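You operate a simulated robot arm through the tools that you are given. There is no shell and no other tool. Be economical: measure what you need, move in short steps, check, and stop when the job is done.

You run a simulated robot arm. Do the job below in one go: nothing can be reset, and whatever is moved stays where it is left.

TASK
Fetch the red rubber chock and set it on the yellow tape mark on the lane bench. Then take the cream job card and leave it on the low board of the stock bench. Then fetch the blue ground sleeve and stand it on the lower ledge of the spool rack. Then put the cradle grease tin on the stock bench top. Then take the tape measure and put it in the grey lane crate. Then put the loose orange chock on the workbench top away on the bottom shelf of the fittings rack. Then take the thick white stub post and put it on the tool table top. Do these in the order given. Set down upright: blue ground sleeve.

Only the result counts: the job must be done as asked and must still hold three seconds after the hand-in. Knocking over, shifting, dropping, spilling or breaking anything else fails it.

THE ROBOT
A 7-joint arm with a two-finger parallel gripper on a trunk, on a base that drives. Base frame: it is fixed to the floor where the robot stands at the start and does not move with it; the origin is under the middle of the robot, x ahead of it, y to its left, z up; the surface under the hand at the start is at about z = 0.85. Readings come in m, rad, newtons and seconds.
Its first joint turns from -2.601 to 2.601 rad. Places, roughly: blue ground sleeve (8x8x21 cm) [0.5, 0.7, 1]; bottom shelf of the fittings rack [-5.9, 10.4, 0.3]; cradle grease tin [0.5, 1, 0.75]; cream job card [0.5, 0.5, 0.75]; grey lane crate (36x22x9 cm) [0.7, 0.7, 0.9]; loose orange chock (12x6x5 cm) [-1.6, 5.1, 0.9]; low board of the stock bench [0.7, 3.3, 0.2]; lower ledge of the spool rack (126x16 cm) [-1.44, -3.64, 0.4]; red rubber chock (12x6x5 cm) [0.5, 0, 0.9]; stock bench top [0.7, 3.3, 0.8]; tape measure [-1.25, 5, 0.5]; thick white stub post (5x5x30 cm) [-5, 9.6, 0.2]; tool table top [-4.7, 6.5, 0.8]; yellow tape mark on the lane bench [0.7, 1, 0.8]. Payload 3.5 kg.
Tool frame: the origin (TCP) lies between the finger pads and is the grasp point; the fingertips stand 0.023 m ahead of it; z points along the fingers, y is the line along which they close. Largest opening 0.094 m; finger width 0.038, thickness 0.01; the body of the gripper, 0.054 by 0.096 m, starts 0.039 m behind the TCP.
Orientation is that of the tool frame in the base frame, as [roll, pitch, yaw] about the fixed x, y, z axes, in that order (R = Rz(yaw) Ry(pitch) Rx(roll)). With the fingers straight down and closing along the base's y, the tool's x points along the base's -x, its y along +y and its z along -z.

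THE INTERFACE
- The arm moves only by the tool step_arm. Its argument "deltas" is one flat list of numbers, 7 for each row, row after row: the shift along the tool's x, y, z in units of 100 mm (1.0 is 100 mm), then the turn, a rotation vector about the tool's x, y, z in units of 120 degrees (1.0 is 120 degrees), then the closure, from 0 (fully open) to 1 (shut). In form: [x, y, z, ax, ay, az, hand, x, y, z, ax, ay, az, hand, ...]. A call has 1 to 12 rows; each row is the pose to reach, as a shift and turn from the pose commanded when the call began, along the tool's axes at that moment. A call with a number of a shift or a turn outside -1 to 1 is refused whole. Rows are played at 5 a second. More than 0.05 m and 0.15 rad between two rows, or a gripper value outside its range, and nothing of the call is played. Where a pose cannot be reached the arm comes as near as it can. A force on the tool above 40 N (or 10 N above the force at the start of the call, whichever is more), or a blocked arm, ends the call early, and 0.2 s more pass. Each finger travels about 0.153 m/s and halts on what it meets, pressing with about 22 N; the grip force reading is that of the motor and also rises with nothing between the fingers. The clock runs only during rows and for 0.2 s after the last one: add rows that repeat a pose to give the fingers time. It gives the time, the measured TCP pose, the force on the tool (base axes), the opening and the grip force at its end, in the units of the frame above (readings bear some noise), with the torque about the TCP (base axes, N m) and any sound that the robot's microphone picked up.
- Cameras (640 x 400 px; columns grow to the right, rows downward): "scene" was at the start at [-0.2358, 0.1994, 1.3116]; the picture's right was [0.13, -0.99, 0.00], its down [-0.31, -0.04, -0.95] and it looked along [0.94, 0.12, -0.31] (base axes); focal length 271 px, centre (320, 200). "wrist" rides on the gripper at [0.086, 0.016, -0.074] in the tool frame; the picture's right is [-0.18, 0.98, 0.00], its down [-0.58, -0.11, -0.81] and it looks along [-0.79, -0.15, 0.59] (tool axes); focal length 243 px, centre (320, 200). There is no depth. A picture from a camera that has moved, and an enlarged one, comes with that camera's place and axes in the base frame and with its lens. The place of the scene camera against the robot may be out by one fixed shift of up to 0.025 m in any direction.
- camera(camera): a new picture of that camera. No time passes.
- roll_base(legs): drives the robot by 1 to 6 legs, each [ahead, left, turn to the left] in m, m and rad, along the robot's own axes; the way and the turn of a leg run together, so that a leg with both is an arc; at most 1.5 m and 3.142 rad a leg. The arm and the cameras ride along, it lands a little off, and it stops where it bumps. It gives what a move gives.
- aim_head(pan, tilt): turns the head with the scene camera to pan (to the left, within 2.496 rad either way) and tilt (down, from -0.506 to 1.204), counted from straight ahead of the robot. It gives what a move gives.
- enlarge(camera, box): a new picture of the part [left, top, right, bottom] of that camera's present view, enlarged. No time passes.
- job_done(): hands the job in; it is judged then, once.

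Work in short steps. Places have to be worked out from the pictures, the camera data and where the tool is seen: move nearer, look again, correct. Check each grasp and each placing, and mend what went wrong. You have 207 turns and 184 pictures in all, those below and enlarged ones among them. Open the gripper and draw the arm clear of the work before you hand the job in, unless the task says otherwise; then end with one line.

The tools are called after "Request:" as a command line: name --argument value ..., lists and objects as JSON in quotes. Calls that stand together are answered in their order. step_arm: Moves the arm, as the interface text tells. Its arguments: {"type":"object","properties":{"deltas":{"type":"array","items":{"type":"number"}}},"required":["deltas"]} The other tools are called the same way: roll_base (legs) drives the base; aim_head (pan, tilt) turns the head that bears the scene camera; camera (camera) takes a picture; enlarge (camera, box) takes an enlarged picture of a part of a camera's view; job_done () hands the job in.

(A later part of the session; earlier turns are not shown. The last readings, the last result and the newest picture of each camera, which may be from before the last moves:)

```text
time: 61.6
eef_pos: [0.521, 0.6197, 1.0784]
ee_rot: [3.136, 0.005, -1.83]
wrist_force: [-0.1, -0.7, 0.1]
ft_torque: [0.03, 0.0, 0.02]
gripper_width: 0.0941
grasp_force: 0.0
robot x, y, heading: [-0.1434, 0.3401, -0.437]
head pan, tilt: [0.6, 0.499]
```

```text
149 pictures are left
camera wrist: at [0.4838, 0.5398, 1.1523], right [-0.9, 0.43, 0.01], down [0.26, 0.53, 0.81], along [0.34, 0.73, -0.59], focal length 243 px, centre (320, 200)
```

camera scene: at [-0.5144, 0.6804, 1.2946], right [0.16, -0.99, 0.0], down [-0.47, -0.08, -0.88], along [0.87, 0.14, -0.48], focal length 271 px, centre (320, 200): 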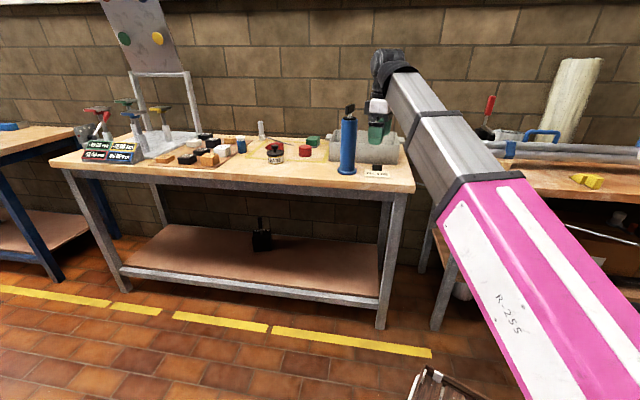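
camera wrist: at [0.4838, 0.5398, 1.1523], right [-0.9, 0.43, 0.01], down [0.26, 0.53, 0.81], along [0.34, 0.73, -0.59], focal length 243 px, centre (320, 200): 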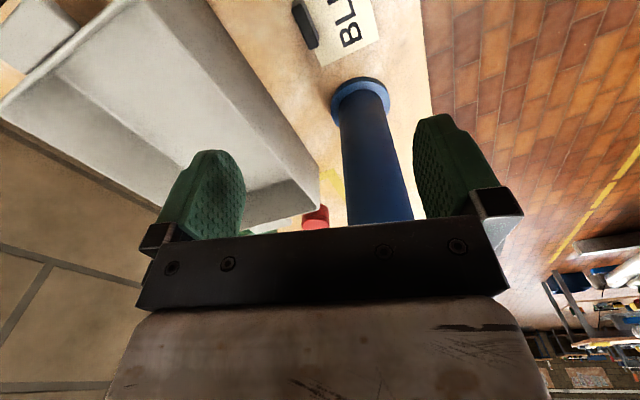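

The rotation was refused (step too large) but driving was clear. Knob at (0.53, 0.616). I now turn in smaller rows while lowering 8 cm.

Request:
step_arm --deltas '[0, -0.03, 0.1, 0, 0, -0.055, 0, 0, -0.06, 0.3, 0, 0, -0.11, 0, 0.02, -0.09, 0.55, 0, 0, -0.165, 0, 0.02, -0.09, 0.8, 0, 0, -0.22, 0]'

Request:
camera --camera "wrist"

```text
time: 62.6
eef_pos: [0.5272, 0.6178, 0.9956]
ee_rot: [3.138, 0.006, -1.367]
wrist_force: [-0.3, -0.2, -1.0]
ft_torque: [0.02, -0.01, 0.01]
gripper_width: 0.0941
grasp_force: 0.0
robot x, y, heading: [-0.1396, 0.3387, -0.441]
head pan, tilt: [0.6, 0.499]
```

```text
148 pictures are left
camera wrist: at [0.5299, 0.5282, 1.0712], right [-1.0, -0.02, 0.0], down [-0.01, 0.59, 0.81], along [-0.02, 0.81, -0.59], focal length 243 px, centre (320, 200)
```

wrist: 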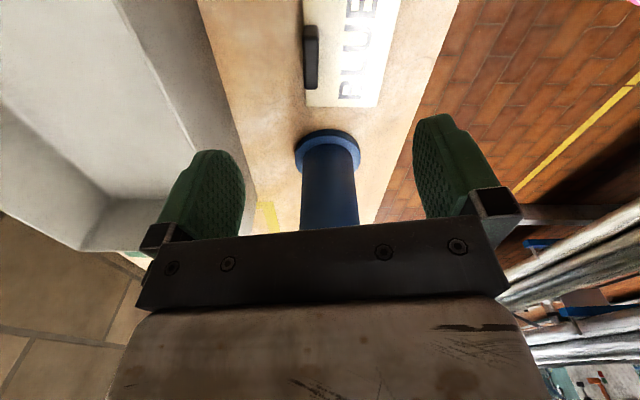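

Knob runs along y at (0.534, 0.616). I adjust the turn by -0.2 rad and lower 9 cm.

Request:
step_arm --deltas '[0.02, -0.03, 0.3, 0, 0, 0.05, 0, 0.03, -0.065, 0.6, 0, 0, 0.096, 0, 0.03, -0.065, 0.9, 0, 0, 0.096, 0]'

Request:
camera --camera "wrist"

```text
time: 63.4
eef_pos: [0.5355, 0.6156, 0.9043]
ee_rot: [3.137, 0.004, -1.572]
wrist_force: [0.7, -0.4, 0.0]
ft_torque: [0.01, 0.02, 0.01]
gripper_width: 0.094
grasp_force: 0.1
robot x, y, heading: [-0.1408, 0.3395, -0.438]
head pan, tilt: [0.6, 0.499]
```

```text
147 pictures are left
camera wrist: at [0.5193, 0.5276, 0.9798], right [-0.98, 0.18, 0.01], down [0.11, 0.58, 0.81], along [0.15, 0.8, -0.59], focal length 243 px, centre (320, 200)
```

wrist: 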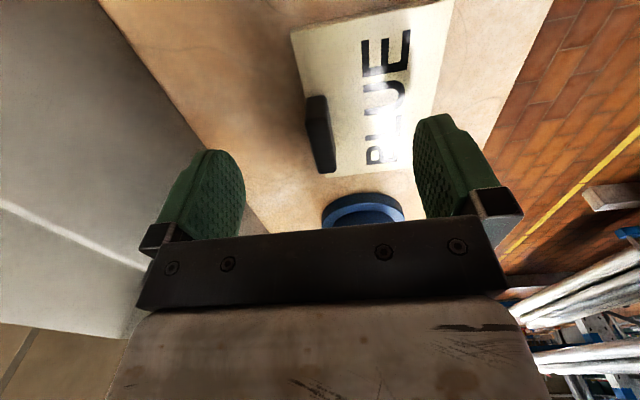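

Lined up. I partly close, go down 2.4 cm and grip the knob.

Request:
step_arm --deltas '[0, 0, 0, 0, 0, 0, 0.35, 0, 0, 0.15, 0, 0, 0, 0.35, 0, 0, 0.24, 0, 0, 0, 0.5, 0, 0, 0.24, 0, 0, 0, 1, 0, 0, 0.24, 0, 0, 0, 1, 0, 0, 0.24, 0, 0, 0, 1]'

Request:
step_arm --deltas '[0, 0, -0.3, 0, 0, 0, 1, 0, 0, -0.6, 0, 0, 0, 1, 0, 0, -1.0, 0, 0, 0, 1]'

Request:
camera --camera "wrist"

```text
time: 64.8
eef_pos: [0.5347, 0.6144, 0.8828]
ee_rot: [3.135, 0.005, -1.571]
wrist_force: [0.3, 0.6, 0.2]
ft_torque: [0.01, -0.03, -0.04]
gripper_width: 0.011
grasp_force: 21.8
robot x, y, heading: [-0.1415, 0.3375, -0.439]
head pan, tilt: [0.6, 0.499]
```

```text
time: 65.6
eef_pos: [0.5365, 0.6172, 0.9858]
ee_rot: [3.136, 0.007, -1.571]
wrist_force: [-0.5, 0.4, -0.4]
ft_torque: [0.02, -0.02, 0.0]
gripper_width: 0.0111
grasp_force: 22.3
robot x, y, heading: [-0.1424, 0.3379, -0.438]
head pan, tilt: [0.6, 0.499]
```

```text
146 pictures are left
camera wrist: at [0.5212, 0.5296, 1.0593], right [-0.98, 0.18, 0.01], down [0.11, 0.58, 0.81], along [0.15, 0.8, -0.59], focal length 243 px, centre (320, 200)
```

wrist: 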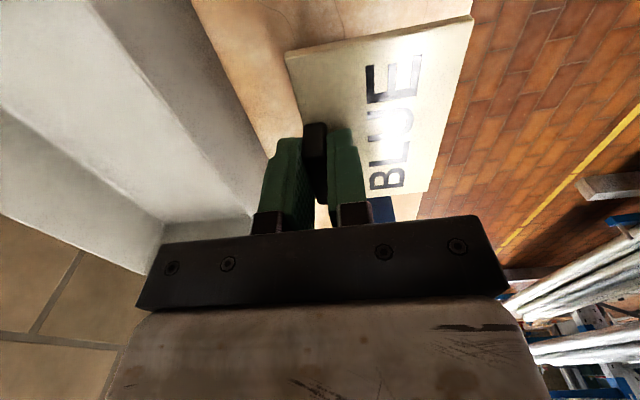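

Card lifted cleanly. I back off and drive along the lane to the stock bench, then look.

Request:
roll_base --legs '[[-0.2717, -0.1272, 0], [-0.547, 1.168, 0], [-0.547, 1.168, 0]]'

Request:
aim_head --pan 0.6 --tilt 0.5

Request:
camera --camera "scene"

Request:
camera --camera "wrist"

```text
time: 79.8
eef_pos: [0.2324, 3.2055, 0.9849]
ee_rot: [3.138, 0.005, -1.555]
wrist_force: [-0.7, 0.1, -0.5]
ft_torque: [-0.03, -0.03, 0.01]
gripper_width: 0.0111
grasp_force: 22.2
robot x, y, heading: [-0.4404, 2.9172, -0.42]
head pan, tilt: [0.6, 0.499]
```

```text
time: 80.4
eef_pos: [0.2327, 3.2067, 0.985]
ee_rot: [3.136, 0.007, -1.556]
wrist_force: [-0.6, 0.4, 0.2]
ft_torque: [0.0, -0.05, -0.01]
gripper_width: 0.0115
grasp_force: 22.2
robot x, y, heading: [-0.4443, 2.9129, -0.426]
head pan, tilt: [0.6, 0.499]
```

```text
145 pictures are left
camera scene: at [-0.574, 3.2384, 1.2946], right [0.18, -0.98, 0.0], down [-0.47, -0.08, -0.88], along [0.86, 0.15, -0.48], focal length 271 px, centre (320, 200)
```

scene: 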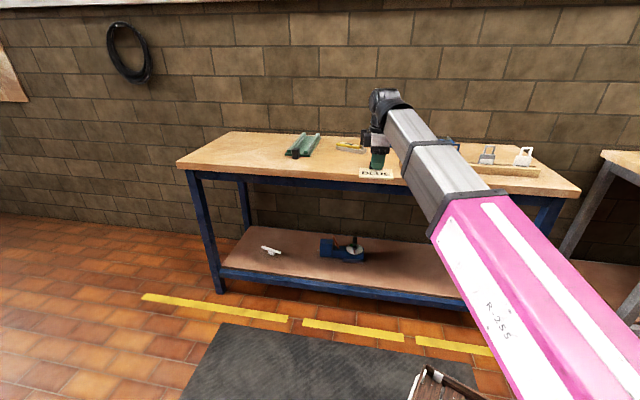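

```text
144 pictures are left
camera wrist: at [0.2188, 3.1175, 1.059], right [-0.99, 0.17, 0.01], down [0.1, 0.58, 0.81], along [0.13, 0.8, -0.59], focal length 243 px, centre (320, 200)
```

wrist: 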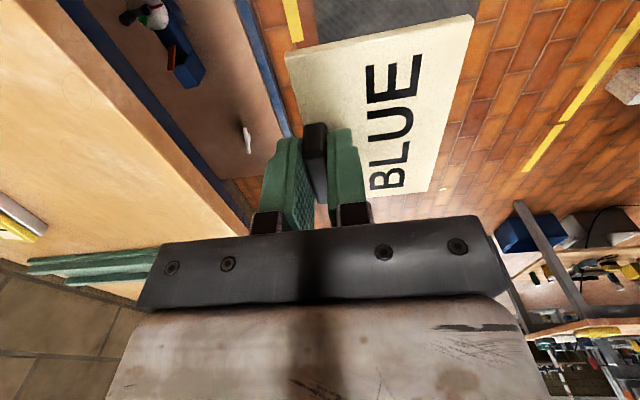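

Low board has a vise at about (0.71,3.31) and a small item at (0.68,3.77); the near part looks free. I lower the card in front of the bench, to about z 0.28, before driving it in under the top.

Request:
step_arm --deltas '[0, 0, 0.33, 0, 0, 0, 1, 0, 0, 0.66, 0, 0, 0, 1, 0, 0, 1, 0, 0, 0, 1]'

Request:
step_arm --deltas '[0, 0, 0.33, 0, 0, 0, 1, 0, 0, 0.66, 0, 0, 0, 1, 0, 0, 1, 0, 0, 0, 1]'

Request:
step_arm --deltas '[0, 0, 0.33, 0, 0, 0, 1, 0, 0, 0.66, 0, 0, 0, 1, 0, 0, 1, 0, 0, 0, 1]'

Request:
step_arm --deltas '[0, 0, 0.33, 0, 0, 0, 1, 0, 0, 0.66, 0, 0, 0, 1, 0, 0, 1, 0, 0, 0, 1]'

Request:
step_arm --deltas '[0, 0, 0.33, 0, 0, 0, 1, 0, 0, 0.66, 0, 0, 0, 1, 0, 0, 1, 0, 0, 0, 1]'

Request:
step_arm --deltas '[0, 0, 0.33, 0, 0, 0, 1, 0, 0, 0.66, 0, 0, 0, 1, 0, 0, 1, 0, 0, 0, 1]'

Request:
camera --camera "scene"

Request:
camera --camera "wrist"

```text
time: 81.2
eef_pos: [0.2305, 3.2055, 0.8837]
ee_rot: [3.137, 0.004, -1.555]
wrist_force: [-0.2, -0.4, -0.3]
ft_torque: [-0.02, 0.01, -0.02]
gripper_width: 0.0113
grasp_force: 21.6
robot x, y, heading: [-0.4439, 2.9219, -0.425]
head pan, tilt: [0.6, 0.499]
```

```text
time: 82.0
eef_pos: [0.232, 3.2097, 0.7828]
ee_rot: [3.137, 0.004, -1.555]
wrist_force: [1.0, 0.3, -0.7]
ft_torque: [-0.04, -0.02, 0.02]
gripper_width: 0.0111
grasp_force: 22.0
robot x, y, heading: [-0.4436, 2.9181, -0.424]
head pan, tilt: [0.6, 0.499]
```

```text
time: 82.8
eef_pos: [0.2332, 3.2077, 0.6829]
ee_rot: [3.136, 0.006, -1.555]
wrist_force: [-0.5, -0.8, 0.3]
ft_torque: [-0.03, -0.02, 0.03]
gripper_width: 0.0114
grasp_force: 21.3
robot x, y, heading: [-0.4425, 2.9197, -0.42]
head pan, tilt: [0.6, 0.499]
```

```text
time: 83.6
eef_pos: [0.2339, 3.2094, 0.5834]
ee_rot: [3.136, 0.006, -1.555]
wrist_force: [0.3, -0.3, -0.9]
ft_torque: [-0.01, -0.01, 0.0]
gripper_width: 0.0111
grasp_force: 22.0
robot x, y, heading: [-0.4439, 2.9162, -0.42]
head pan, tilt: [0.6, 0.499]
```

```text
time: 84.4
eef_pos: [0.2318, 3.2091, 0.485]
ee_rot: [3.139, 0.005, -1.555]
wrist_force: [0.1, 0.0, 0.2]
ft_torque: [0.0, 0.02, 0.01]
gripper_width: 0.0112
grasp_force: 22.3
robot x, y, heading: [-0.4418, 2.9177, -0.421]
head pan, tilt: [0.6, 0.499]
```

```text
time: 85.2
eef_pos: [0.229, 3.2076, 0.3833]
ee_rot: [3.137, 0.006, -1.554]
wrist_force: [-0.1, 0.0, 0.1]
ft_torque: [-0.01, 0.02, -0.01]
gripper_width: 0.0112
grasp_force: 22.0
robot x, y, heading: [-0.4427, 2.9204, -0.421]
head pan, tilt: [0.6, 0.499]
```

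```text
143 pictures are left
camera scene: at [-0.574, 3.2384, 1.2946], right [0.18, -0.98, 0.0], down [-0.47, -0.08, -0.88], along [0.86, 0.15, -0.48], focal length 271 px, centre (320, 200)
```

scene: 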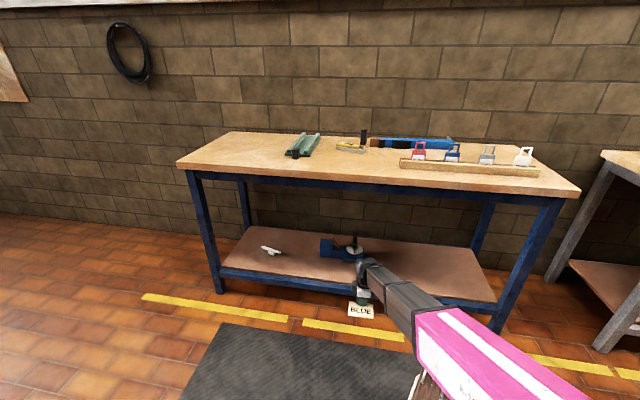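

```text
142 pictures are left
camera wrist: at [0.2152, 3.1193, 0.4587], right [-0.99, 0.17, 0.01], down [0.1, 0.58, 0.81], along [0.13, 0.8, -0.59], focal length 243 px, centre (320, 200)
```

wrist: 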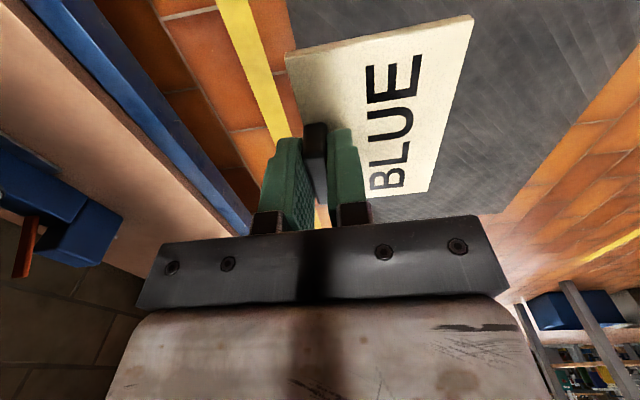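

The board's right half is free. I shift right and drive the card in over the board at z 0.38.

Request:
roll_base --legs '[[0.106, -0.237, 0], [0.356, 0.159, 0]]'

Request:
camera --camera "scene"

Request:
camera --camera "wrist"

```text
time: 89.1
eef_pos: [0.621, 2.9546, 0.3834]
ee_rot: [3.136, 0.007, -1.556]
wrist_force: [-0.4, -0.3, -0.1]
ft_torque: [0.01, -0.05, -0.01]
gripper_width: 0.0111
grasp_force: 21.8
robot x, y, heading: [-0.0495, 2.6637, -0.416]
head pan, tilt: [0.6, 0.499]
```

```text
141 pictures are left
camera scene: at [-0.1826, 2.9843, 1.2946], right [0.18, -0.98, 0.0], down [-0.47, -0.09, -0.88], along [0.86, 0.16, -0.48], focal length 271 px, centre (320, 200)
```

scene: 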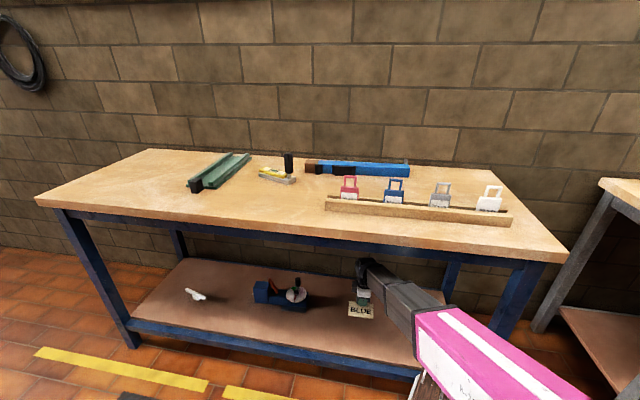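

```text
140 pictures are left
camera wrist: at [0.6065, 2.866, 0.4589], right [-0.99, 0.17, 0.01], down [0.1, 0.58, 0.81], along [0.13, 0.8, -0.59], focal length 243 px, centre (320, 200)
```

wrist: 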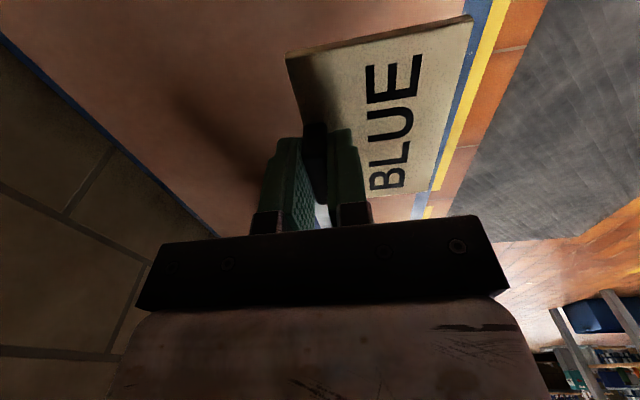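

Card is over the board; I lower 10 cm with a 3 cm shift inward, then ease down to contact.

Request:
step_arm --deltas '[0, -0.1, 0.33, 0, 0, 0, 1, 0, -0.2, 0.66, 0, 0, 0, 1, 0, -0.3, 1, 0, 0, 0, 1]'

Request:
step_arm --deltas '[0, 0, 0.1, 0, 0, 0, 1, 0, 0, 0.2, 0, 0, 0, 1, 0, 0, 0.25, 0, 0, 0, 1, 0, 0, 0.3, 0, 0, 0, 1, 0, 0, 0.35, 0, 0, 0, 1, 0, 0, 0.4, 0, 0, 0, 1, 0, 0, 0.45, 0, 0, 0, 1, 0, 0, 0.5, 0, 0, 0, 1]'

Request:
camera --camera "wrist"

```text
time: 89.9
eef_pos: [0.6487, 2.9546, 0.2837]
ee_rot: [3.136, 0.005, -1.557]
wrist_force: [0.2, 0.1, 1.6]
ft_torque: [0.0, -0.02, -0.02]
gripper_width: 0.0112
grasp_force: 22.2
robot x, y, heading: [-0.0481, 2.6637, -0.415]
head pan, tilt: [0.6, 0.499]
```

```text
time: 91.7
eef_pos: [0.6502, 2.9561, 0.2321]
ee_rot: [3.138, 0.005, -1.556]
wrist_force: [-0.3, 0.0, -0.9]
ft_torque: [0.0, 0.03, -0.03]
gripper_width: 0.011
grasp_force: 21.8
robot x, y, heading: [-0.0514, 2.6641, -0.424]
head pan, tilt: [0.6, 0.499]
```

```text
139 pictures are left
camera wrist: at [0.6359, 2.8676, 0.3081], right [-0.99, 0.17, 0.01], down [0.1, 0.58, 0.81], along [0.13, 0.8, -0.59], focal length 243 px, centre (320, 200)
```

wrist: 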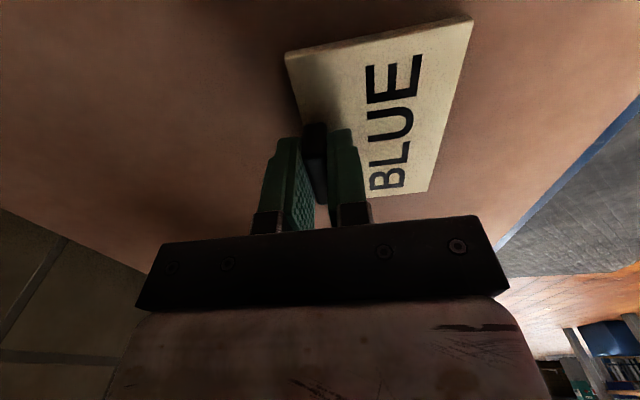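

Not in contact yet, a few centimetres above the board. I ease down further in small rows.

Request:
step_arm --deltas '[0, 0, 0.04, 0, 0, 0, 1, 0, 0, 0.08, 0, 0, 0, 1, 0, 0, 0.12, 0, 0, 0, 1, 0, 0, 0.16, 0, 0, 0, 1, 0, 0, 0.2, 0, 0, 0, 1, 0, 0, 0.24, 0, 0, 0, 1, 0, 0, 0.28, 0, 0, 0, 1, 0, 0, 0.32, 0, 0, 0, 1, 0, 0, 0.36, 0, 0, 0, 1, 0, 0, 0.4, 0, 0, 0, 1]'

Request:
camera --camera "wrist"

```text
time: 92.4
eef_pos: [0.6505, 2.9559, 0.2261]
ee_rot: [3.14, 0.007, -1.554]
wrist_force: [0.8, -1.4, 12.7]
ft_torque: [-0.05, 0.11, -0.03]
gripper_width: 0.0109
grasp_force: 21.9
robot x, y, heading: [-0.0517, 2.6603, -0.422]
head pan, tilt: [0.6, 0.499]
stopped in row 3: the force on the tool passed its limit at 46 N (the readings are from after the stop); the commanded pose is now the measured one
```

```text
138 pictures are left
camera wrist: at [0.6348, 2.8672, 0.3011], right [-0.99, 0.17, 0.0], down [0.1, 0.58, 0.81], along [0.13, 0.8, -0.59], focal length 243 px, centre (320, 200)
```

wrist: 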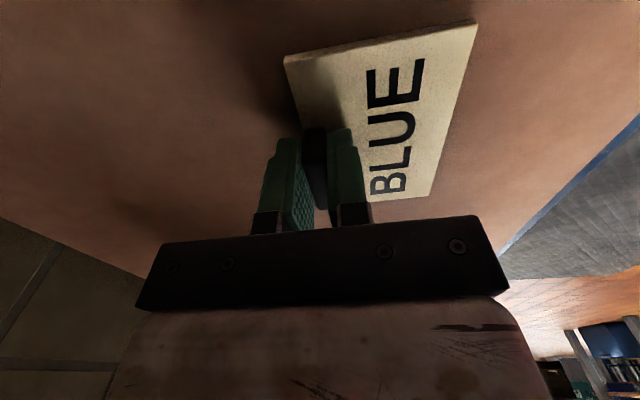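

Contact with the board. I release and rise 10 cm, then check.

Request:
step_arm --deltas '[0, 0, -0.01, 0, 0, 0, 1, 0, 0, -0.01, 0, 0, 0, 0.7, 0, 0, -0.01, 0, 0, 0, 0.5, 0, 0, -0.01, 0, 0, 0, 0.5, 0, 0, -0.3, 0, 0, 0, 0.5, 0, 0, -0.65, 0, 0, 0, 0.5, 0, 0, -1.0, 0, 0, 0, 0.5]'

Request:
camera --camera "wrist"

```text
time: 94.0
eef_pos: [0.6517, 2.954, 0.3269]
ee_rot: [3.14, 0.006, -1.554]
wrist_force: [0.9, 0.4, -0.2]
ft_torque: [0.02, -0.01, 0.02]
gripper_width: 0.0467
grasp_force: 0.0
robot x, y, heading: [-0.0524, 2.6613, -0.421]
head pan, tilt: [0.6, 0.499]
```

```text
137 pictures are left
camera wrist: at [0.6375, 2.8662, 0.4008], right [-0.99, 0.17, 0.0], down [0.1, 0.58, 0.81], along [0.13, 0.8, -0.59], focal length 243 px, centre (320, 200)
```

wrist: 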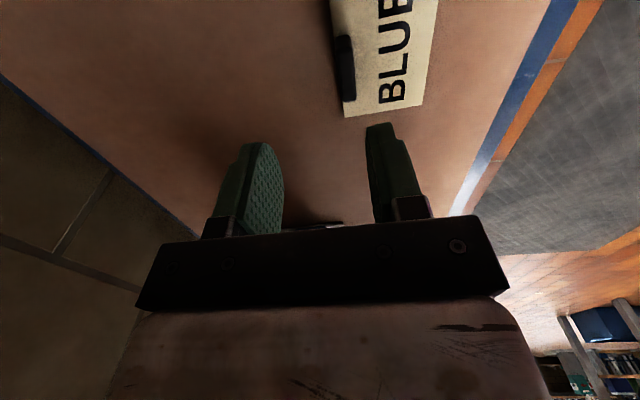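

Card rests on the board. I back straight out, raise the arm, and return toward the sleeve, then inspect both the sleeve and the spool rack.

Request:
roll_base --legs '[[-0.365, -0.1635, 0]]'

Request:
step_arm --deltas '[0, 0, -0.5, 0, 0, 0, 0, 0, 0, -1.0, 0, 0, 0, 0]'

Request:
step_arm --deltas '[0, 0, -0.5, 0, 0, 0, 0, 0, 0, -1.0, 0, 0, 0, 0]'

Request:
step_arm --deltas '[0, 0, -0.5, 0, 0, 0, 0, 0, 0, -1.0, 0, 0, 0, 0]'

Request:
step_arm --deltas '[0, 0, -0.5, 0, 0, 0, 0, 0, 0, -1.0, 0, 0, 0, 0]'

Request:
step_arm --deltas '[0, 0, -0.5, 0, 0, 0, 0, 0, 0, -1.0, 0, 0, 0, 0]'

Request:
step_arm --deltas '[0, 0, -0.5, 0, 0, 0, 0, 0, 0, -1.0, 0, 0, 0, 0]'

Request:
step_arm --deltas '[0, 0, -0.5, 0, 0, 0, 0, 0, 0, -1.0, 0, 0, 0, 0]'

Request:
roll_base --legs '[[0.47, -1.05, 0], [0.47, -1.05, 0]]'

Request:
aim_head --pan 0.6 --tilt 0.4

Request:
enlarge --camera "scene" --box '[240, 60, 480, 210]'

Request:
aim_head --pan -1.2 --tilt 0.2

Request:
camera --camera "scene"

```text
time: 96.5
eef_pos: [0.2542, 2.9498, 0.3263]
ee_rot: [3.14, 0.007, -1.559]
wrist_force: [-0.4, 0.1, -0.1]
ft_torque: [-0.02, 0.05, 0.02]
gripper_width: 0.0469
grasp_force: 0.0
robot x, y, heading: [-0.4511, 2.6609, -0.426]
head pan, tilt: [0.6, 0.499]
```

```text
time: 97.1
eef_pos: [0.2541, 2.9521, 0.4295]
ee_rot: [3.14, 0.006, -1.562]
wrist_force: [0.5, 0.2, -0.1]
ft_torque: [0.02, -0.01, -0.01]
gripper_width: 0.0936
grasp_force: 0.1
robot x, y, heading: [-0.4512, 2.6589, -0.425]
head pan, tilt: [0.6, 0.499]
```

```text
time: 97.7
eef_pos: [0.2532, 2.9513, 0.5306]
ee_rot: [3.139, 0.005, -1.561]
wrist_force: [-0.3, 0.3, 0.2]
ft_torque: [-0.02, -0.03, 0.01]
gripper_width: 0.094
grasp_force: 0.0
robot x, y, heading: [-0.4493, 2.6593, -0.427]
head pan, tilt: [0.6, 0.499]
```

```text
time: 98.3
eef_pos: [0.2569, 2.9498, 0.6302]
ee_rot: [3.137, 0.006, -1.562]
wrist_force: [0.5, 0.4, -0.1]
ft_torque: [0.02, -0.01, 0.02]
gripper_width: 0.0939
grasp_force: 0.1
robot x, y, heading: [-0.4493, 2.6627, -0.422]
head pan, tilt: [0.6, 0.499]
```

```text
time: 98.9
eef_pos: [0.2591, 2.9507, 0.7294]
ee_rot: [3.139, 0.005, -1.56]
wrist_force: [-0.3, -0.1, 0.1]
ft_torque: [0.01, 0.0, 0.02]
gripper_width: 0.0943
grasp_force: 0.1
robot x, y, heading: [-0.4469, 2.6586, -0.426]
head pan, tilt: [0.6, 0.499]
```

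```text
time: 99.5
eef_pos: [0.2563, 2.9477, 0.827]
ee_rot: [3.137, 0.005, -1.56]
wrist_force: [-0.5, 0.0, 0.7]
ft_torque: [0.0, 0.01, -0.01]
gripper_width: 0.0941
grasp_force: 0.0
robot x, y, heading: [-0.4497, 2.6611, -0.424]
head pan, tilt: [0.6, 0.499]
```

```text
time: 100.1
eef_pos: [0.2572, 2.9457, 0.9258]
ee_rot: [3.139, 0.005, -1.56]
wrist_force: [-0.1, -0.1, 0.4]
ft_torque: [-0.01, 0.0, 0.02]
gripper_width: 0.0942
grasp_force: 0.0
robot x, y, heading: [-0.4488, 2.6624, -0.428]
head pan, tilt: [0.6, 0.499]
```

```text
time: 100.7
eef_pos: [0.2534, 2.9468, 1.0274]
ee_rot: [3.139, 0.006, -1.56]
wrist_force: [0.5, -0.7, -0.3]
ft_torque: [0.04, 0.01, -0.01]
gripper_width: 0.0939
grasp_force: 0.1
robot x, y, heading: [-0.4507, 2.6623, -0.426]
head pan, tilt: [0.6, 0.499]
```

```text
time: 112.0
eef_pos: [0.2298, 0.6706, 1.0261]
ee_rot: [3.139, 0.007, -1.551]
wrist_force: [-0.5, 0.4, -0.2]
ft_torque: [0.01, -0.01, 0.01]
gripper_width: 0.0937
grasp_force: 0.0
robot x, y, heading: [-0.4702, 0.3799, -0.414]
head pan, tilt: [0.6, 0.499]
```

```text
time: 112.6
eef_pos: [0.23, 0.67, 1.0266]
ee_rot: [3.141, 0.007, -1.55]
wrist_force: [-0.3, -0.3, 0.5]
ft_torque: [0.01, 0.0, 0.01]
gripper_width: 0.094
grasp_force: 0.0
robot x, y, heading: [-0.4692, 0.3793, -0.417]
head pan, tilt: [0.6, 0.4]
```

```text
2.67 times, centred on (360, 135) of scene
camera zoom: at [-0.6018, 0.6989, 1.3037], right [0.18, -0.98, 0.0], down [-0.38, -0.07, -0.92], along [0.91, 0.17, -0.39], focal length 723 px, centre (213, 373)
```

zoom: 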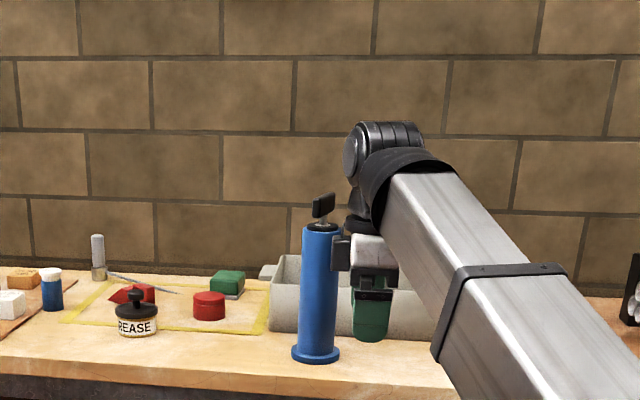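

```text
time: 114.4
eef_pos: [0.231, 0.67, 1.0277]
ee_rot: [3.14, 0.009, -1.55]
wrist_force: [0.8, 0.2, 0.2]
ft_torque: [-0.01, -0.03, 0.02]
gripper_width: 0.0939
grasp_force: 0.1
robot x, y, heading: [-0.4718, 0.3777, -0.418]
head pan, tilt: [-1.201, 0.201]
```

```text
135 pictures are left
camera scene: at [-0.6973, 0.589, 1.3223], right [-1.0, 0.05, 0.0], down [0.01, 0.2, -0.98], along [-0.05, -0.98, -0.2], focal length 271 px, centre (320, 200)
```

scene: 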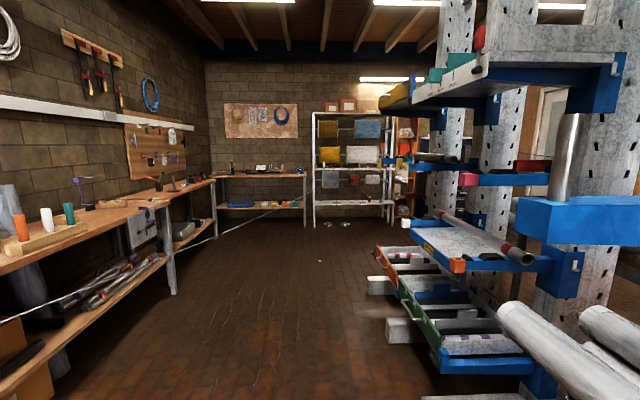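

Request:
enlarge --camera "scene" --box '[280, 90, 440, 240]'

```text
2.67 times, centred on (360, 165) of scene
camera zoom: at [-0.6973, 0.589, 1.3223], right [-1.0, 0.05, 0.0], down [0.01, 0.2, -0.98], along [-0.05, -0.98, -0.2], focal length 723 px, centre (213, 293)
```

zoom: 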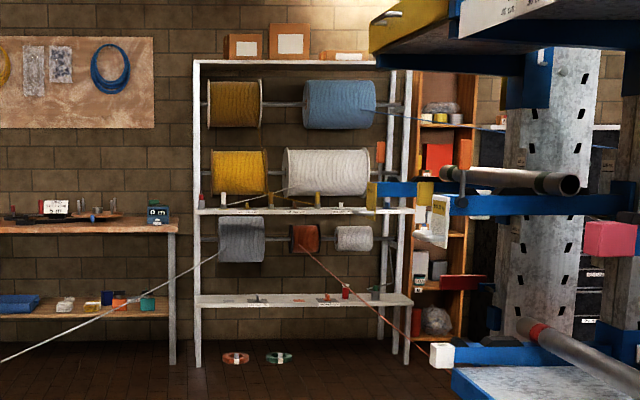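

The sleeve's T‑bar handle is at roughly (0.51,0.72), z≈1.09, with the bar pointing about (-0.8,0.6). I raise the hand, turn it to close across the bar, and drive above it for a close look.

Request:
step_arm --deltas '[0, 0, -0.25, 0, 0, -0.066, 0, 0, 0, -0.5, 0, 0, -0.132, 0, 0, 0, -0.75, 0, 0, -0.198, 0, 0, 0, -1.0, 0, 0, -0.264, 0]'

Request:
step_arm --deltas '[0, 0, -0.35, 0, 0, -0.066, 0, 0, 0, -0.7, 0, 0, -0.132, 0, 0, 0, -1.0, 0, 0, -0.18, 0]'

Request:
roll_base --legs '[[0.234, 0.158, 0]]'

Request:
camera --camera "wrist"

```text
time: 115.4
eef_pos: [0.2318, 0.6697, 1.1267]
ee_rot: [-3.138, 0.007, -0.996]
wrist_force: [-0.2, -0.1, -0.6]
ft_torque: [0.01, 0.02, -0.04]
gripper_width: 0.0939
grasp_force: 0.0
robot x, y, heading: [-0.4721, 0.3777, -0.413]
head pan, tilt: [-1.201, 0.201]
```

```text
time: 116.2
eef_pos: [0.2503, 0.6758, 1.1926]
ee_rot: [-3.087, -0.029, -0.617]
wrist_force: [-0.4, 0.1, 0.1]
ft_torque: [0.0, -0.01, -0.01]
gripper_width: 0.0935
grasp_force: 0.0
out of reach, approached as far as the arm can: row 1, 2, 3
robot x, y, heading: [-0.4706, 0.3781, -0.418]
head pan, tilt: [-1.201, 0.201]
```

```text
time: 118.2
eef_pos: [0.5352, 0.7289, 1.1929]
ee_rot: [-3.087, -0.03, -0.619]
wrist_force: [-0.7, 0.0, 1.2]
ft_torque: [-0.01, 0.04, 0.01]
gripper_width: 0.0942
grasp_force: 0.0
robot x, y, heading: [-0.1872, 0.4298, -0.42]
head pan, tilt: [-1.201, 0.201]
```

```text
133 pictures are left
camera wrist: at [0.5929, 0.6623, 1.2688], right [-0.72, -0.69, -0.06], down [-0.46, 0.4, 0.79], along [-0.53, 0.6, -0.61], focal length 243 px, centre (320, 200)
```

wrist: 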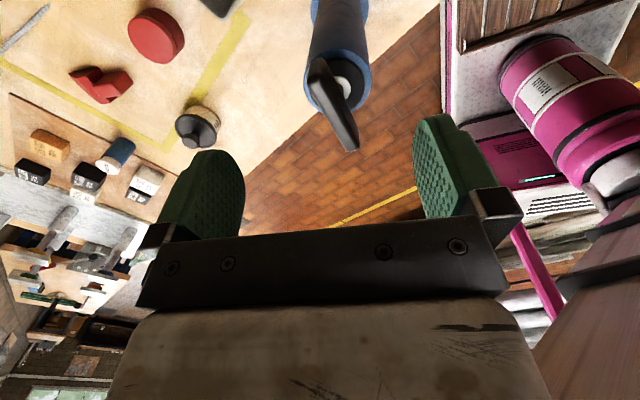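

The T‑bar is seen clearly: centre about (0.517,0.739), pointing ~2.82 rad. I turn +0.29 rad, shift and lower 5 cm to above the bar.

Request:
step_arm --deltas '[-0.1, 0, 0.25, 0, 0, -0.069, 0, -0.2, 0.02, 0.5, 0, 0, -0.1385, 0]'

Request:
camera --camera "wrist"

```text
time: 118.8
eef_pos: [0.5194, 0.7374, 1.1413]
ee_rot: [-3.098, -0.043, -0.326]
wrist_force: [0.2, 0.1, 0.2]
ft_torque: [0.02, -0.04, 0.02]
gripper_width: 0.0939
grasp_force: 0.1
robot x, y, heading: [-0.1854, 0.4288, -0.417]
head pan, tilt: [-1.201, 0.201]
```

```text
132 pictures are left
camera wrist: at [0.5926, 0.6915, 1.2196], right [-0.49, -0.87, -0.05], down [-0.56, 0.27, 0.78], along [-0.67, 0.41, -0.62], focal length 243 px, centre (320, 200)
```

wrist: 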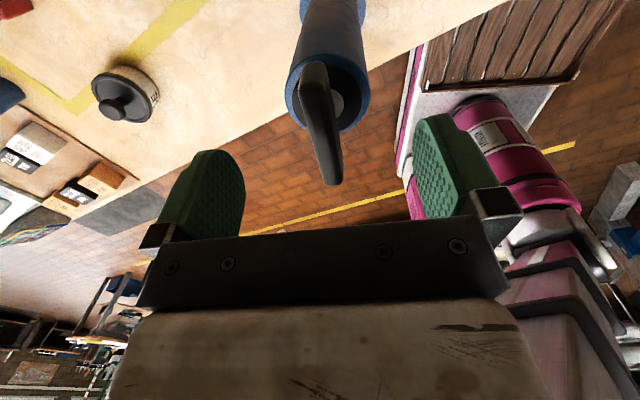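

Bar centre (0.516,0.738), top ≈1.10. I straighten the small tilt, lower 5 cm and close on the bar.

Request:
step_arm --deltas '[0, 0, 0.1, -0.0206, -0.0208, 0, 0, -0.03, 0, 0.3, -0.0206, -0.0208, 0, 0, -0.03, 0, 0.52, -0.0206, -0.0208, 0, 0]'

Request:
camera --camera "wrist"

```text
time: 119.6
eef_pos: [0.5197, 0.7435, 1.0897]
ee_rot: [3.141, 0.0, -0.327]
wrist_force: [-0.2, -0.8, -0.1]
ft_torque: [-0.01, 0.04, -0.01]
gripper_width: 0.0938
grasp_force: 0.0
robot x, y, heading: [-0.1852, 0.4262, -0.412]
head pan, tilt: [-1.201, 0.201]
```

```text
131 pictures are left
camera wrist: at [0.597, 0.6992, 1.164], right [-0.49, -0.87, 0.0], down [-0.52, 0.29, 0.81], along [-0.7, 0.4, -0.59], focal length 243 px, centre (320, 200)
```

wrist: 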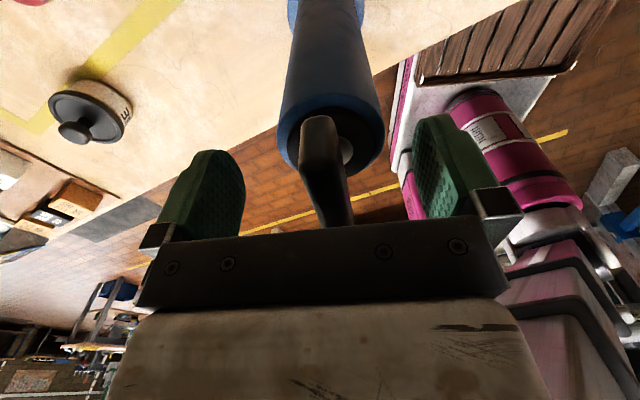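

The bar is between the pads. Closing.

Request:
step_arm --deltas '[0, 0, 0, 0, 0, 0, 0.5, 0, 0, 0, 0, 0, 0, 1, 0, 0, 0, 0, 0, 0, 1, 0, 0, 0, 0, 0, 0, 1, 0, 0, 0, 0, 0, 0, 1]'

Request:
step_arm --deltas '[0, 0, -0.1, 0, 0, 0, 1, 0, 0, -0.2, 0, 0, 0, 1, 0, 0, -0.3, 0, 0, 0, 1, 0, 0, -0.4, 0, 0, 0, 1]'

Request:
camera --camera "wrist"

Request:
aim_head --pan 0.7 --tilt 0.4

Request:
camera --camera "scene"

```text
time: 120.8
eef_pos: [0.5193, 0.7426, 1.0895]
ee_rot: [-3.142, -0.002, -0.326]
wrist_force: [0.0, -0.7, -0.2]
ft_torque: [-0.06, -0.06, 0.01]
gripper_width: 0.0231
grasp_force: 22.4
robot x, y, heading: [-0.1836, 0.4283, -0.416]
head pan, tilt: [-1.201, 0.201]
```

```text
time: 121.8
eef_pos: [0.5215, 0.7406, 1.129]
ee_rot: [3.142, 0.0, -0.328]
wrist_force: [1.5, -0.2, -5.4]
ft_torque: [0.06, -0.06, 0.0]
gripper_width: 0.023
grasp_force: 22.4
robot x, y, heading: [-0.1862, 0.4303, -0.41]
head pan, tilt: [-1.201, 0.201]
```

```text
130 pictures are left
camera wrist: at [0.5985, 0.6977, 1.2047], right [-0.49, -0.87, 0.0], down [-0.52, 0.29, 0.81], along [-0.7, 0.4, -0.59], focal length 243 px, centre (320, 200)
```

wrist: 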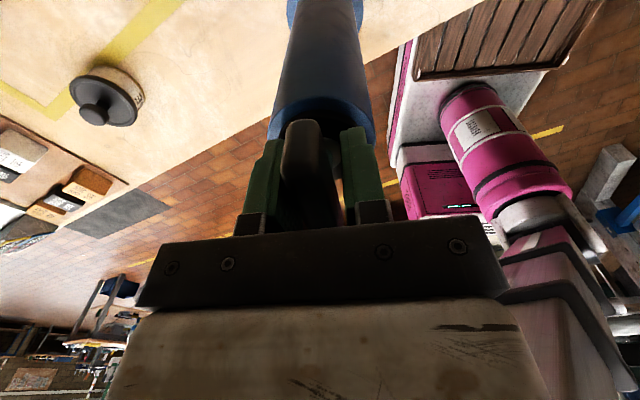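

```text
time: 123.7
eef_pos: [0.5207, 0.7421, 1.1293]
ee_rot: [-3.141, 0.0, -0.328]
wrist_force: [-0.3, -0.8, -4.5]
ft_torque: [0.0, -0.01, -0.01]
gripper_width: 0.0231
grasp_force: 22.0
robot x, y, heading: [-0.1835, 0.4314, -0.413]
head pan, tilt: [0.7, 0.4]
```

```text
129 pictures are left
camera scene: at [-0.3187, 0.7583, 1.3038], right [0.28, -0.96, 0.0], down [-0.37, -0.11, -0.92], along [0.88, 0.26, -0.39], focal length 271 px, centre (320, 200)
```

scene: 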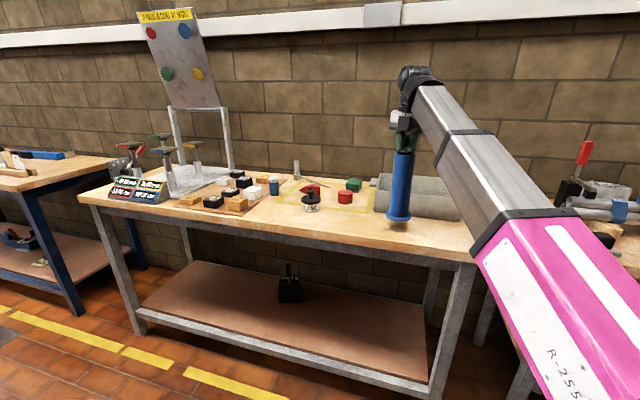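

The sleeve is up and hanging straight. I back off, swing the arm toward the spool rack and drive part-way, then look at the rack and its ropes.

Request:
roll_base --legs '[[-0.302, -0.132, 0], [0, 0, -1.98], [0.907, 0.931, 0]]'

Request:
aim_head --pan 0.6 --tilt 0.3

Request:
camera --camera "scene"

Request:
camera --camera "wrist"

```text
time: 130.2
eef_pos: [-0.4073, -0.3612, 1.1285]
ee_rot: [3.141, 0.0, -2.212]
wrist_force: [0.5, 0.1, -5.4]
ft_torque: [0.01, 0.01, 0.05]
gripper_width: 0.0137
grasp_force: 22.1
robot x, y, heading: [-0.4928, 0.4071, -2.296]
head pan, tilt: [0.7, 0.4]
stopped in leg 2: the robot was blocked; the commanded pose is now the measured one
```

```text
time: 130.9
eef_pos: [-0.4088, -0.361, 1.1292]
ee_rot: [3.141, 0.0, -2.21]
wrist_force: [0.2, -0.4, -6.8]
ft_torque: [0.02, -0.03, -0.03]
gripper_width: 0.0137
grasp_force: 22.0
robot x, y, heading: [-0.4923, 0.4066, -2.302]
head pan, tilt: [0.6, 0.3]
```

```text
128 pictures are left
camera scene: at [-0.1369, 0.4296, 1.313], right [-0.99, 0.13, 0.0], down [0.04, 0.29, -0.96], along [-0.12, -0.95, -0.3], focal length 271 px, centre (320, 200)
```

scene: 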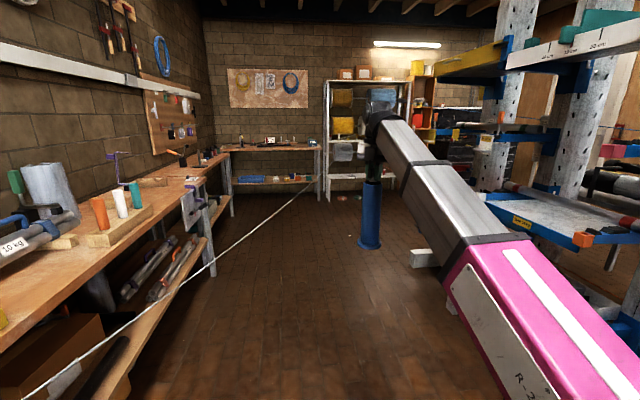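

```text
127 pictures are left
camera wrist: at [-0.4721, -0.4222, 1.2041], right [-0.68, 0.74, 0.0], down [0.43, 0.4, 0.81], along [0.59, 0.55, -0.59], focal length 243 px, centre (320, 200)
```

wrist: 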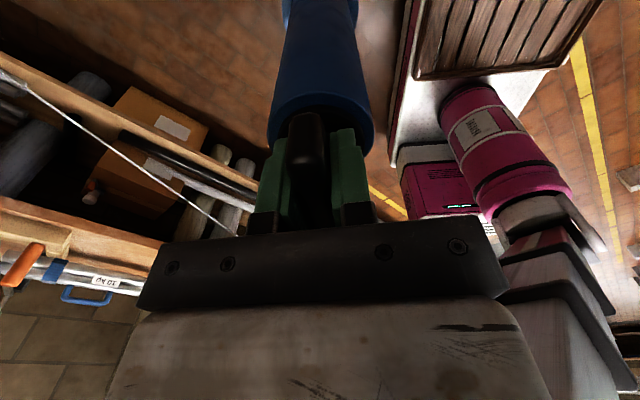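

The turn was blocked near the end (the base likely touched the rack side), and the grip width changed. I check how the sleeve hangs.

Request:
enlarge --camera "scene" --box '[320, 100, 440, 260]'

Request:
aim_head --pan -0.3 --tilt 0.9

Request:
camera --camera "scene"

```text
2.50 times, centred on (380, 180) of scene
camera zoom: at [-0.1369, 0.4296, 1.313], right [-0.99, 0.13, 0.0], down [0.04, 0.29, -0.96], along [-0.12, -0.95, -0.3], focal length 678 px, centre (170, 250)
```

zoom: 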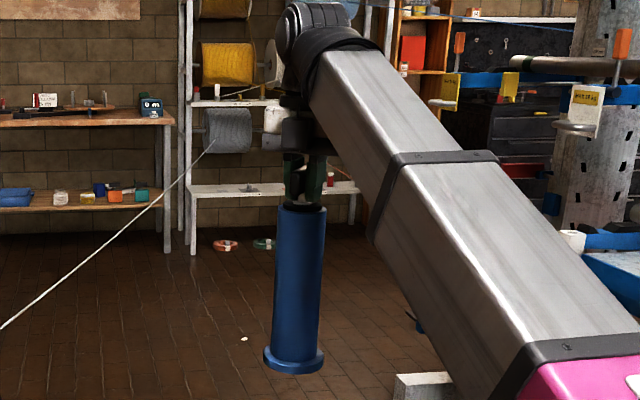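

```text
time: 132.1
eef_pos: [-0.4073, -0.3622, 1.1291]
ee_rot: [3.141, -0.001, -2.212]
wrist_force: [-0.2, 0.3, -5.5]
ft_torque: [0.0, 0.02, -0.01]
gripper_width: 0.0139
grasp_force: 21.9
robot x, y, heading: [-0.489, 0.4057, -2.299]
head pan, tilt: [-0.3, 0.901]
```

```text
125 pictures are left
camera scene: at [-0.1896, 0.4833, 1.2608], right [-0.52, 0.86, 0.0], down [0.67, 0.4, -0.62], along [-0.53, -0.32, -0.78], focal length 271 px, centre (320, 200)
```

scene: 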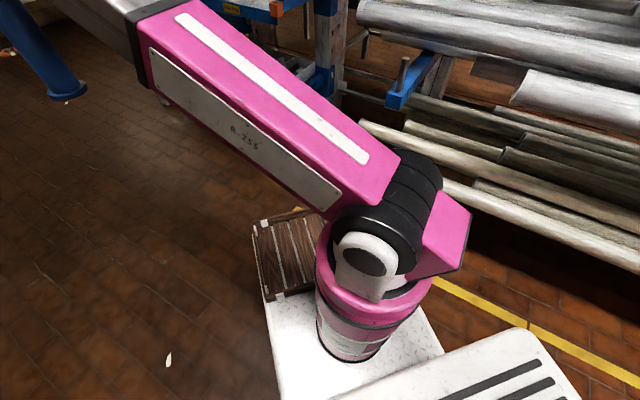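

The sleeve hangs straight. I shift away from the rack and drive toward the spool rack for a closer look.

Request:
roll_base --legs '[[-0.0665, 0.0746, 0], [0.97, 0.865, 0]]'

Request:
aim_head --pan 0.75 --tilt 0.3

Request:
camera --camera "scene"

Request:
aim_head --pan 0.2 --tilt 0.35

Request:
camera --camera "scene"

```text
time: 139.4
eef_pos: [-0.2707, -1.6669, 1.1288]
ee_rot: [-3.14, 0.001, -2.197]
wrist_force: [0.1, 0.5, -5.6]
ft_torque: [-0.02, 0.03, -0.01]
gripper_width: 0.0138
grasp_force: 21.8
robot x, y, heading: [-0.3628, -0.898, -2.286]
head pan, tilt: [-0.3, 0.901]
```

```text
time: 140.7
eef_pos: [-0.2691, -1.6679, 1.1298]
ee_rot: [3.141, 0.002, -2.197]
wrist_force: [0.4, 0.8, -5.9]
ft_torque: [0.0, 0.02, -0.03]
gripper_width: 0.0138
grasp_force: 21.7
robot x, y, heading: [-0.3573, -0.8987, -2.283]
head pan, tilt: [0.75, 0.3]
```

```text
124 pictures are left
camera scene: at [0.0028, -0.8727, 1.313], right [-1.0, -0.04, 0.0], down [-0.01, 0.3, -0.96], along [0.03, -0.95, -0.3], focal length 271 px, centre (320, 200)
```

scene: 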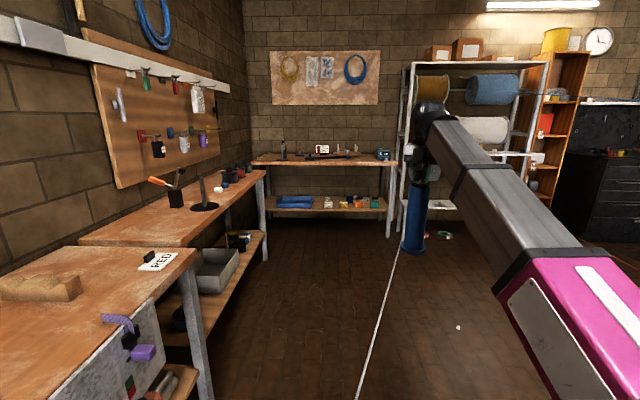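

```text
time: 141.7
eef_pos: [-0.2704, -1.6673, 1.1297]
ee_rot: [-3.141, 0.0, -2.196]
wrist_force: [-0.3, -0.1, -5.8]
ft_torque: [0.0, 0.02, 0.0]
gripper_width: 0.0138
grasp_force: 22.0
robot x, y, heading: [-0.3641, -0.9032, -2.279]
head pan, tilt: [0.201, 0.351]
```

```text
123 pictures are left
camera scene: at [-0.0462, -0.8606, 1.3083], right [-0.87, 0.49, 0.0], down [0.17, 0.3, -0.94], along [-0.46, -0.82, -0.34], focal length 271 px, centre (320, 200)
```

scene: 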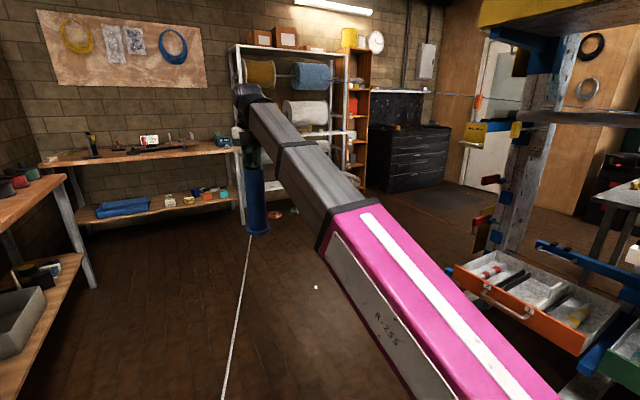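

The white rope passes close on my +x side, so I must keep to the left of it. I look for the second (red) rope and the ledge in detail.

Request:
enlarge --camera "scene" --box '[220, 30, 480, 230]'

```text
2.00 times, centred on (350, 130) of scene
camera zoom: at [-0.0462, -0.8606, 1.3083], right [-0.87, 0.49, 0.0], down [0.17, 0.3, -0.94], along [-0.46, -0.82, -0.34], focal length 543 px, centre (260, 340)
```

zoom: 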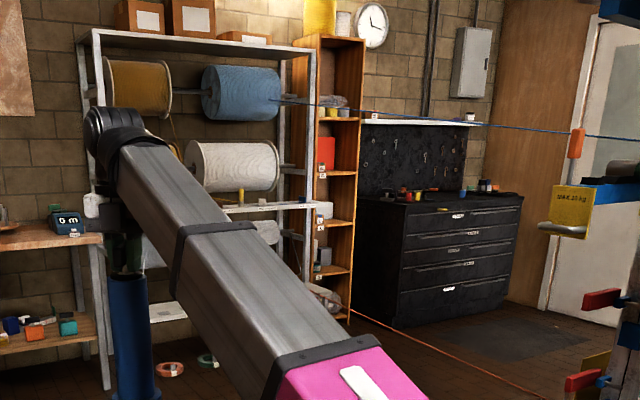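

Ropes: white runs on the +x side to about (-0.88,-3.6), red from about (-1.42,-3.6) toward (-1.74,-1.86). I drive between them, staying off both, and look closer at the ledge.

Request:
roll_base --legs '[[0.644, 0.17, 0], [0.878, 0.358, 0]]'

Request:
aim_head --pan 0.5 --tilt 0.4

Request:
camera --camera "scene"

```text
time: 149.8
eef_pos: [-0.8714, -3.1461, 1.1298]
ee_rot: [-3.141, -0.001, -2.21]
wrist_force: [-0.5, 0.4, -5.7]
ft_torque: [-0.02, -0.03, 0.05]
gripper_width: 0.0139
grasp_force: 22.2
robot x, y, heading: [-0.9536, -2.38, -2.295]
head pan, tilt: [0.201, 0.351]
```

```text
time: 150.6
eef_pos: [-0.8715, -3.1457, 1.1298]
ee_rot: [-3.141, -0.001, -2.21]
wrist_force: [0.8, 0.3, -4.3]
ft_torque: [-0.05, -0.02, -0.01]
gripper_width: 0.0138
grasp_force: 21.9
robot x, y, heading: [-0.9538, -2.3769, -2.293]
head pan, tilt: [0.499, 0.4]
```

```text
121 pictures are left
camera scene: at [-0.611, -2.3515, 1.3038], right [-0.97, 0.23, 0.0], down [0.09, 0.38, -0.92], along [-0.21, -0.9, -0.39], focal length 271 px, centre (320, 200)
```

scene: 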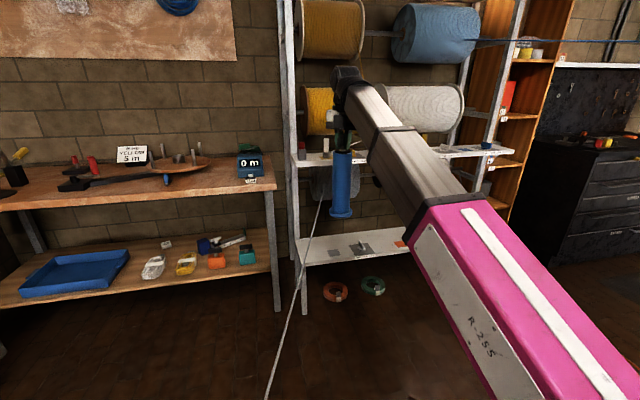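

Request:
enlarge --camera "scene" --box '[270, 100, 450, 310]'

```text
1.90 times, centred on (360, 205) of scene
camera zoom: at [-0.611, -2.3515, 1.3038], right [-0.97, 0.23, 0.0], down [0.09, 0.38, -0.92], along [-0.21, -0.9, -0.39], focal length 517 px, centre (244, 190)
```

zoom: 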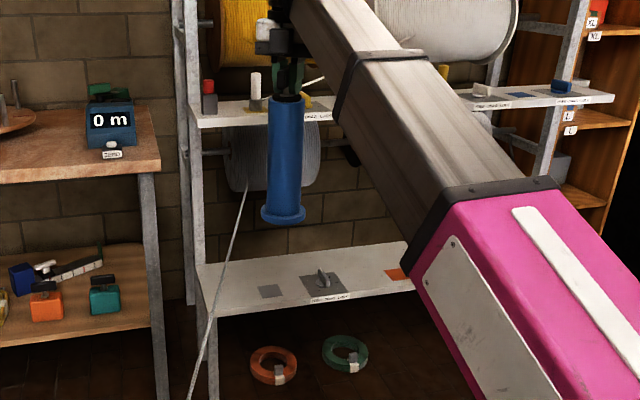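

The ledge is at the front of the rack with spools behind it; a free stretch lies near x≈-1.28 between a dark item (-1.15) and an orange one (-1.39). I turn slightly and move in front of that spot.

Request:
roll_base --legs '[[0, 0, -0.3], [0.243, -0.053, 0]]'

Request:
camera --camera "scene"

```text
time: 153.4
eef_pos: [-1.3347, -3.2151, 1.1292]
ee_rot: [3.141, 0.0, -2.51]
wrist_force: [-0.6, 0.0, -5.1]
ft_torque: [-0.03, -0.01, -0.02]
gripper_width: 0.0135
grasp_force: 22.5
robot x, y, heading: [-1.1818, -2.4622, -2.595]
head pan, tilt: [0.499, 0.4]
```

```text
119 pictures are left
camera scene: at [-0.8503, -2.533, 1.3038], right [-0.86, 0.5, 0.0], down [0.2, 0.34, -0.92], along [-0.46, -0.8, -0.39], focal length 271 px, centre (320, 200)
```

scene: 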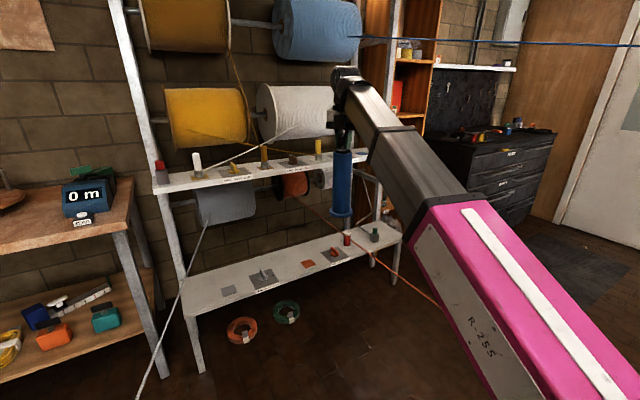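

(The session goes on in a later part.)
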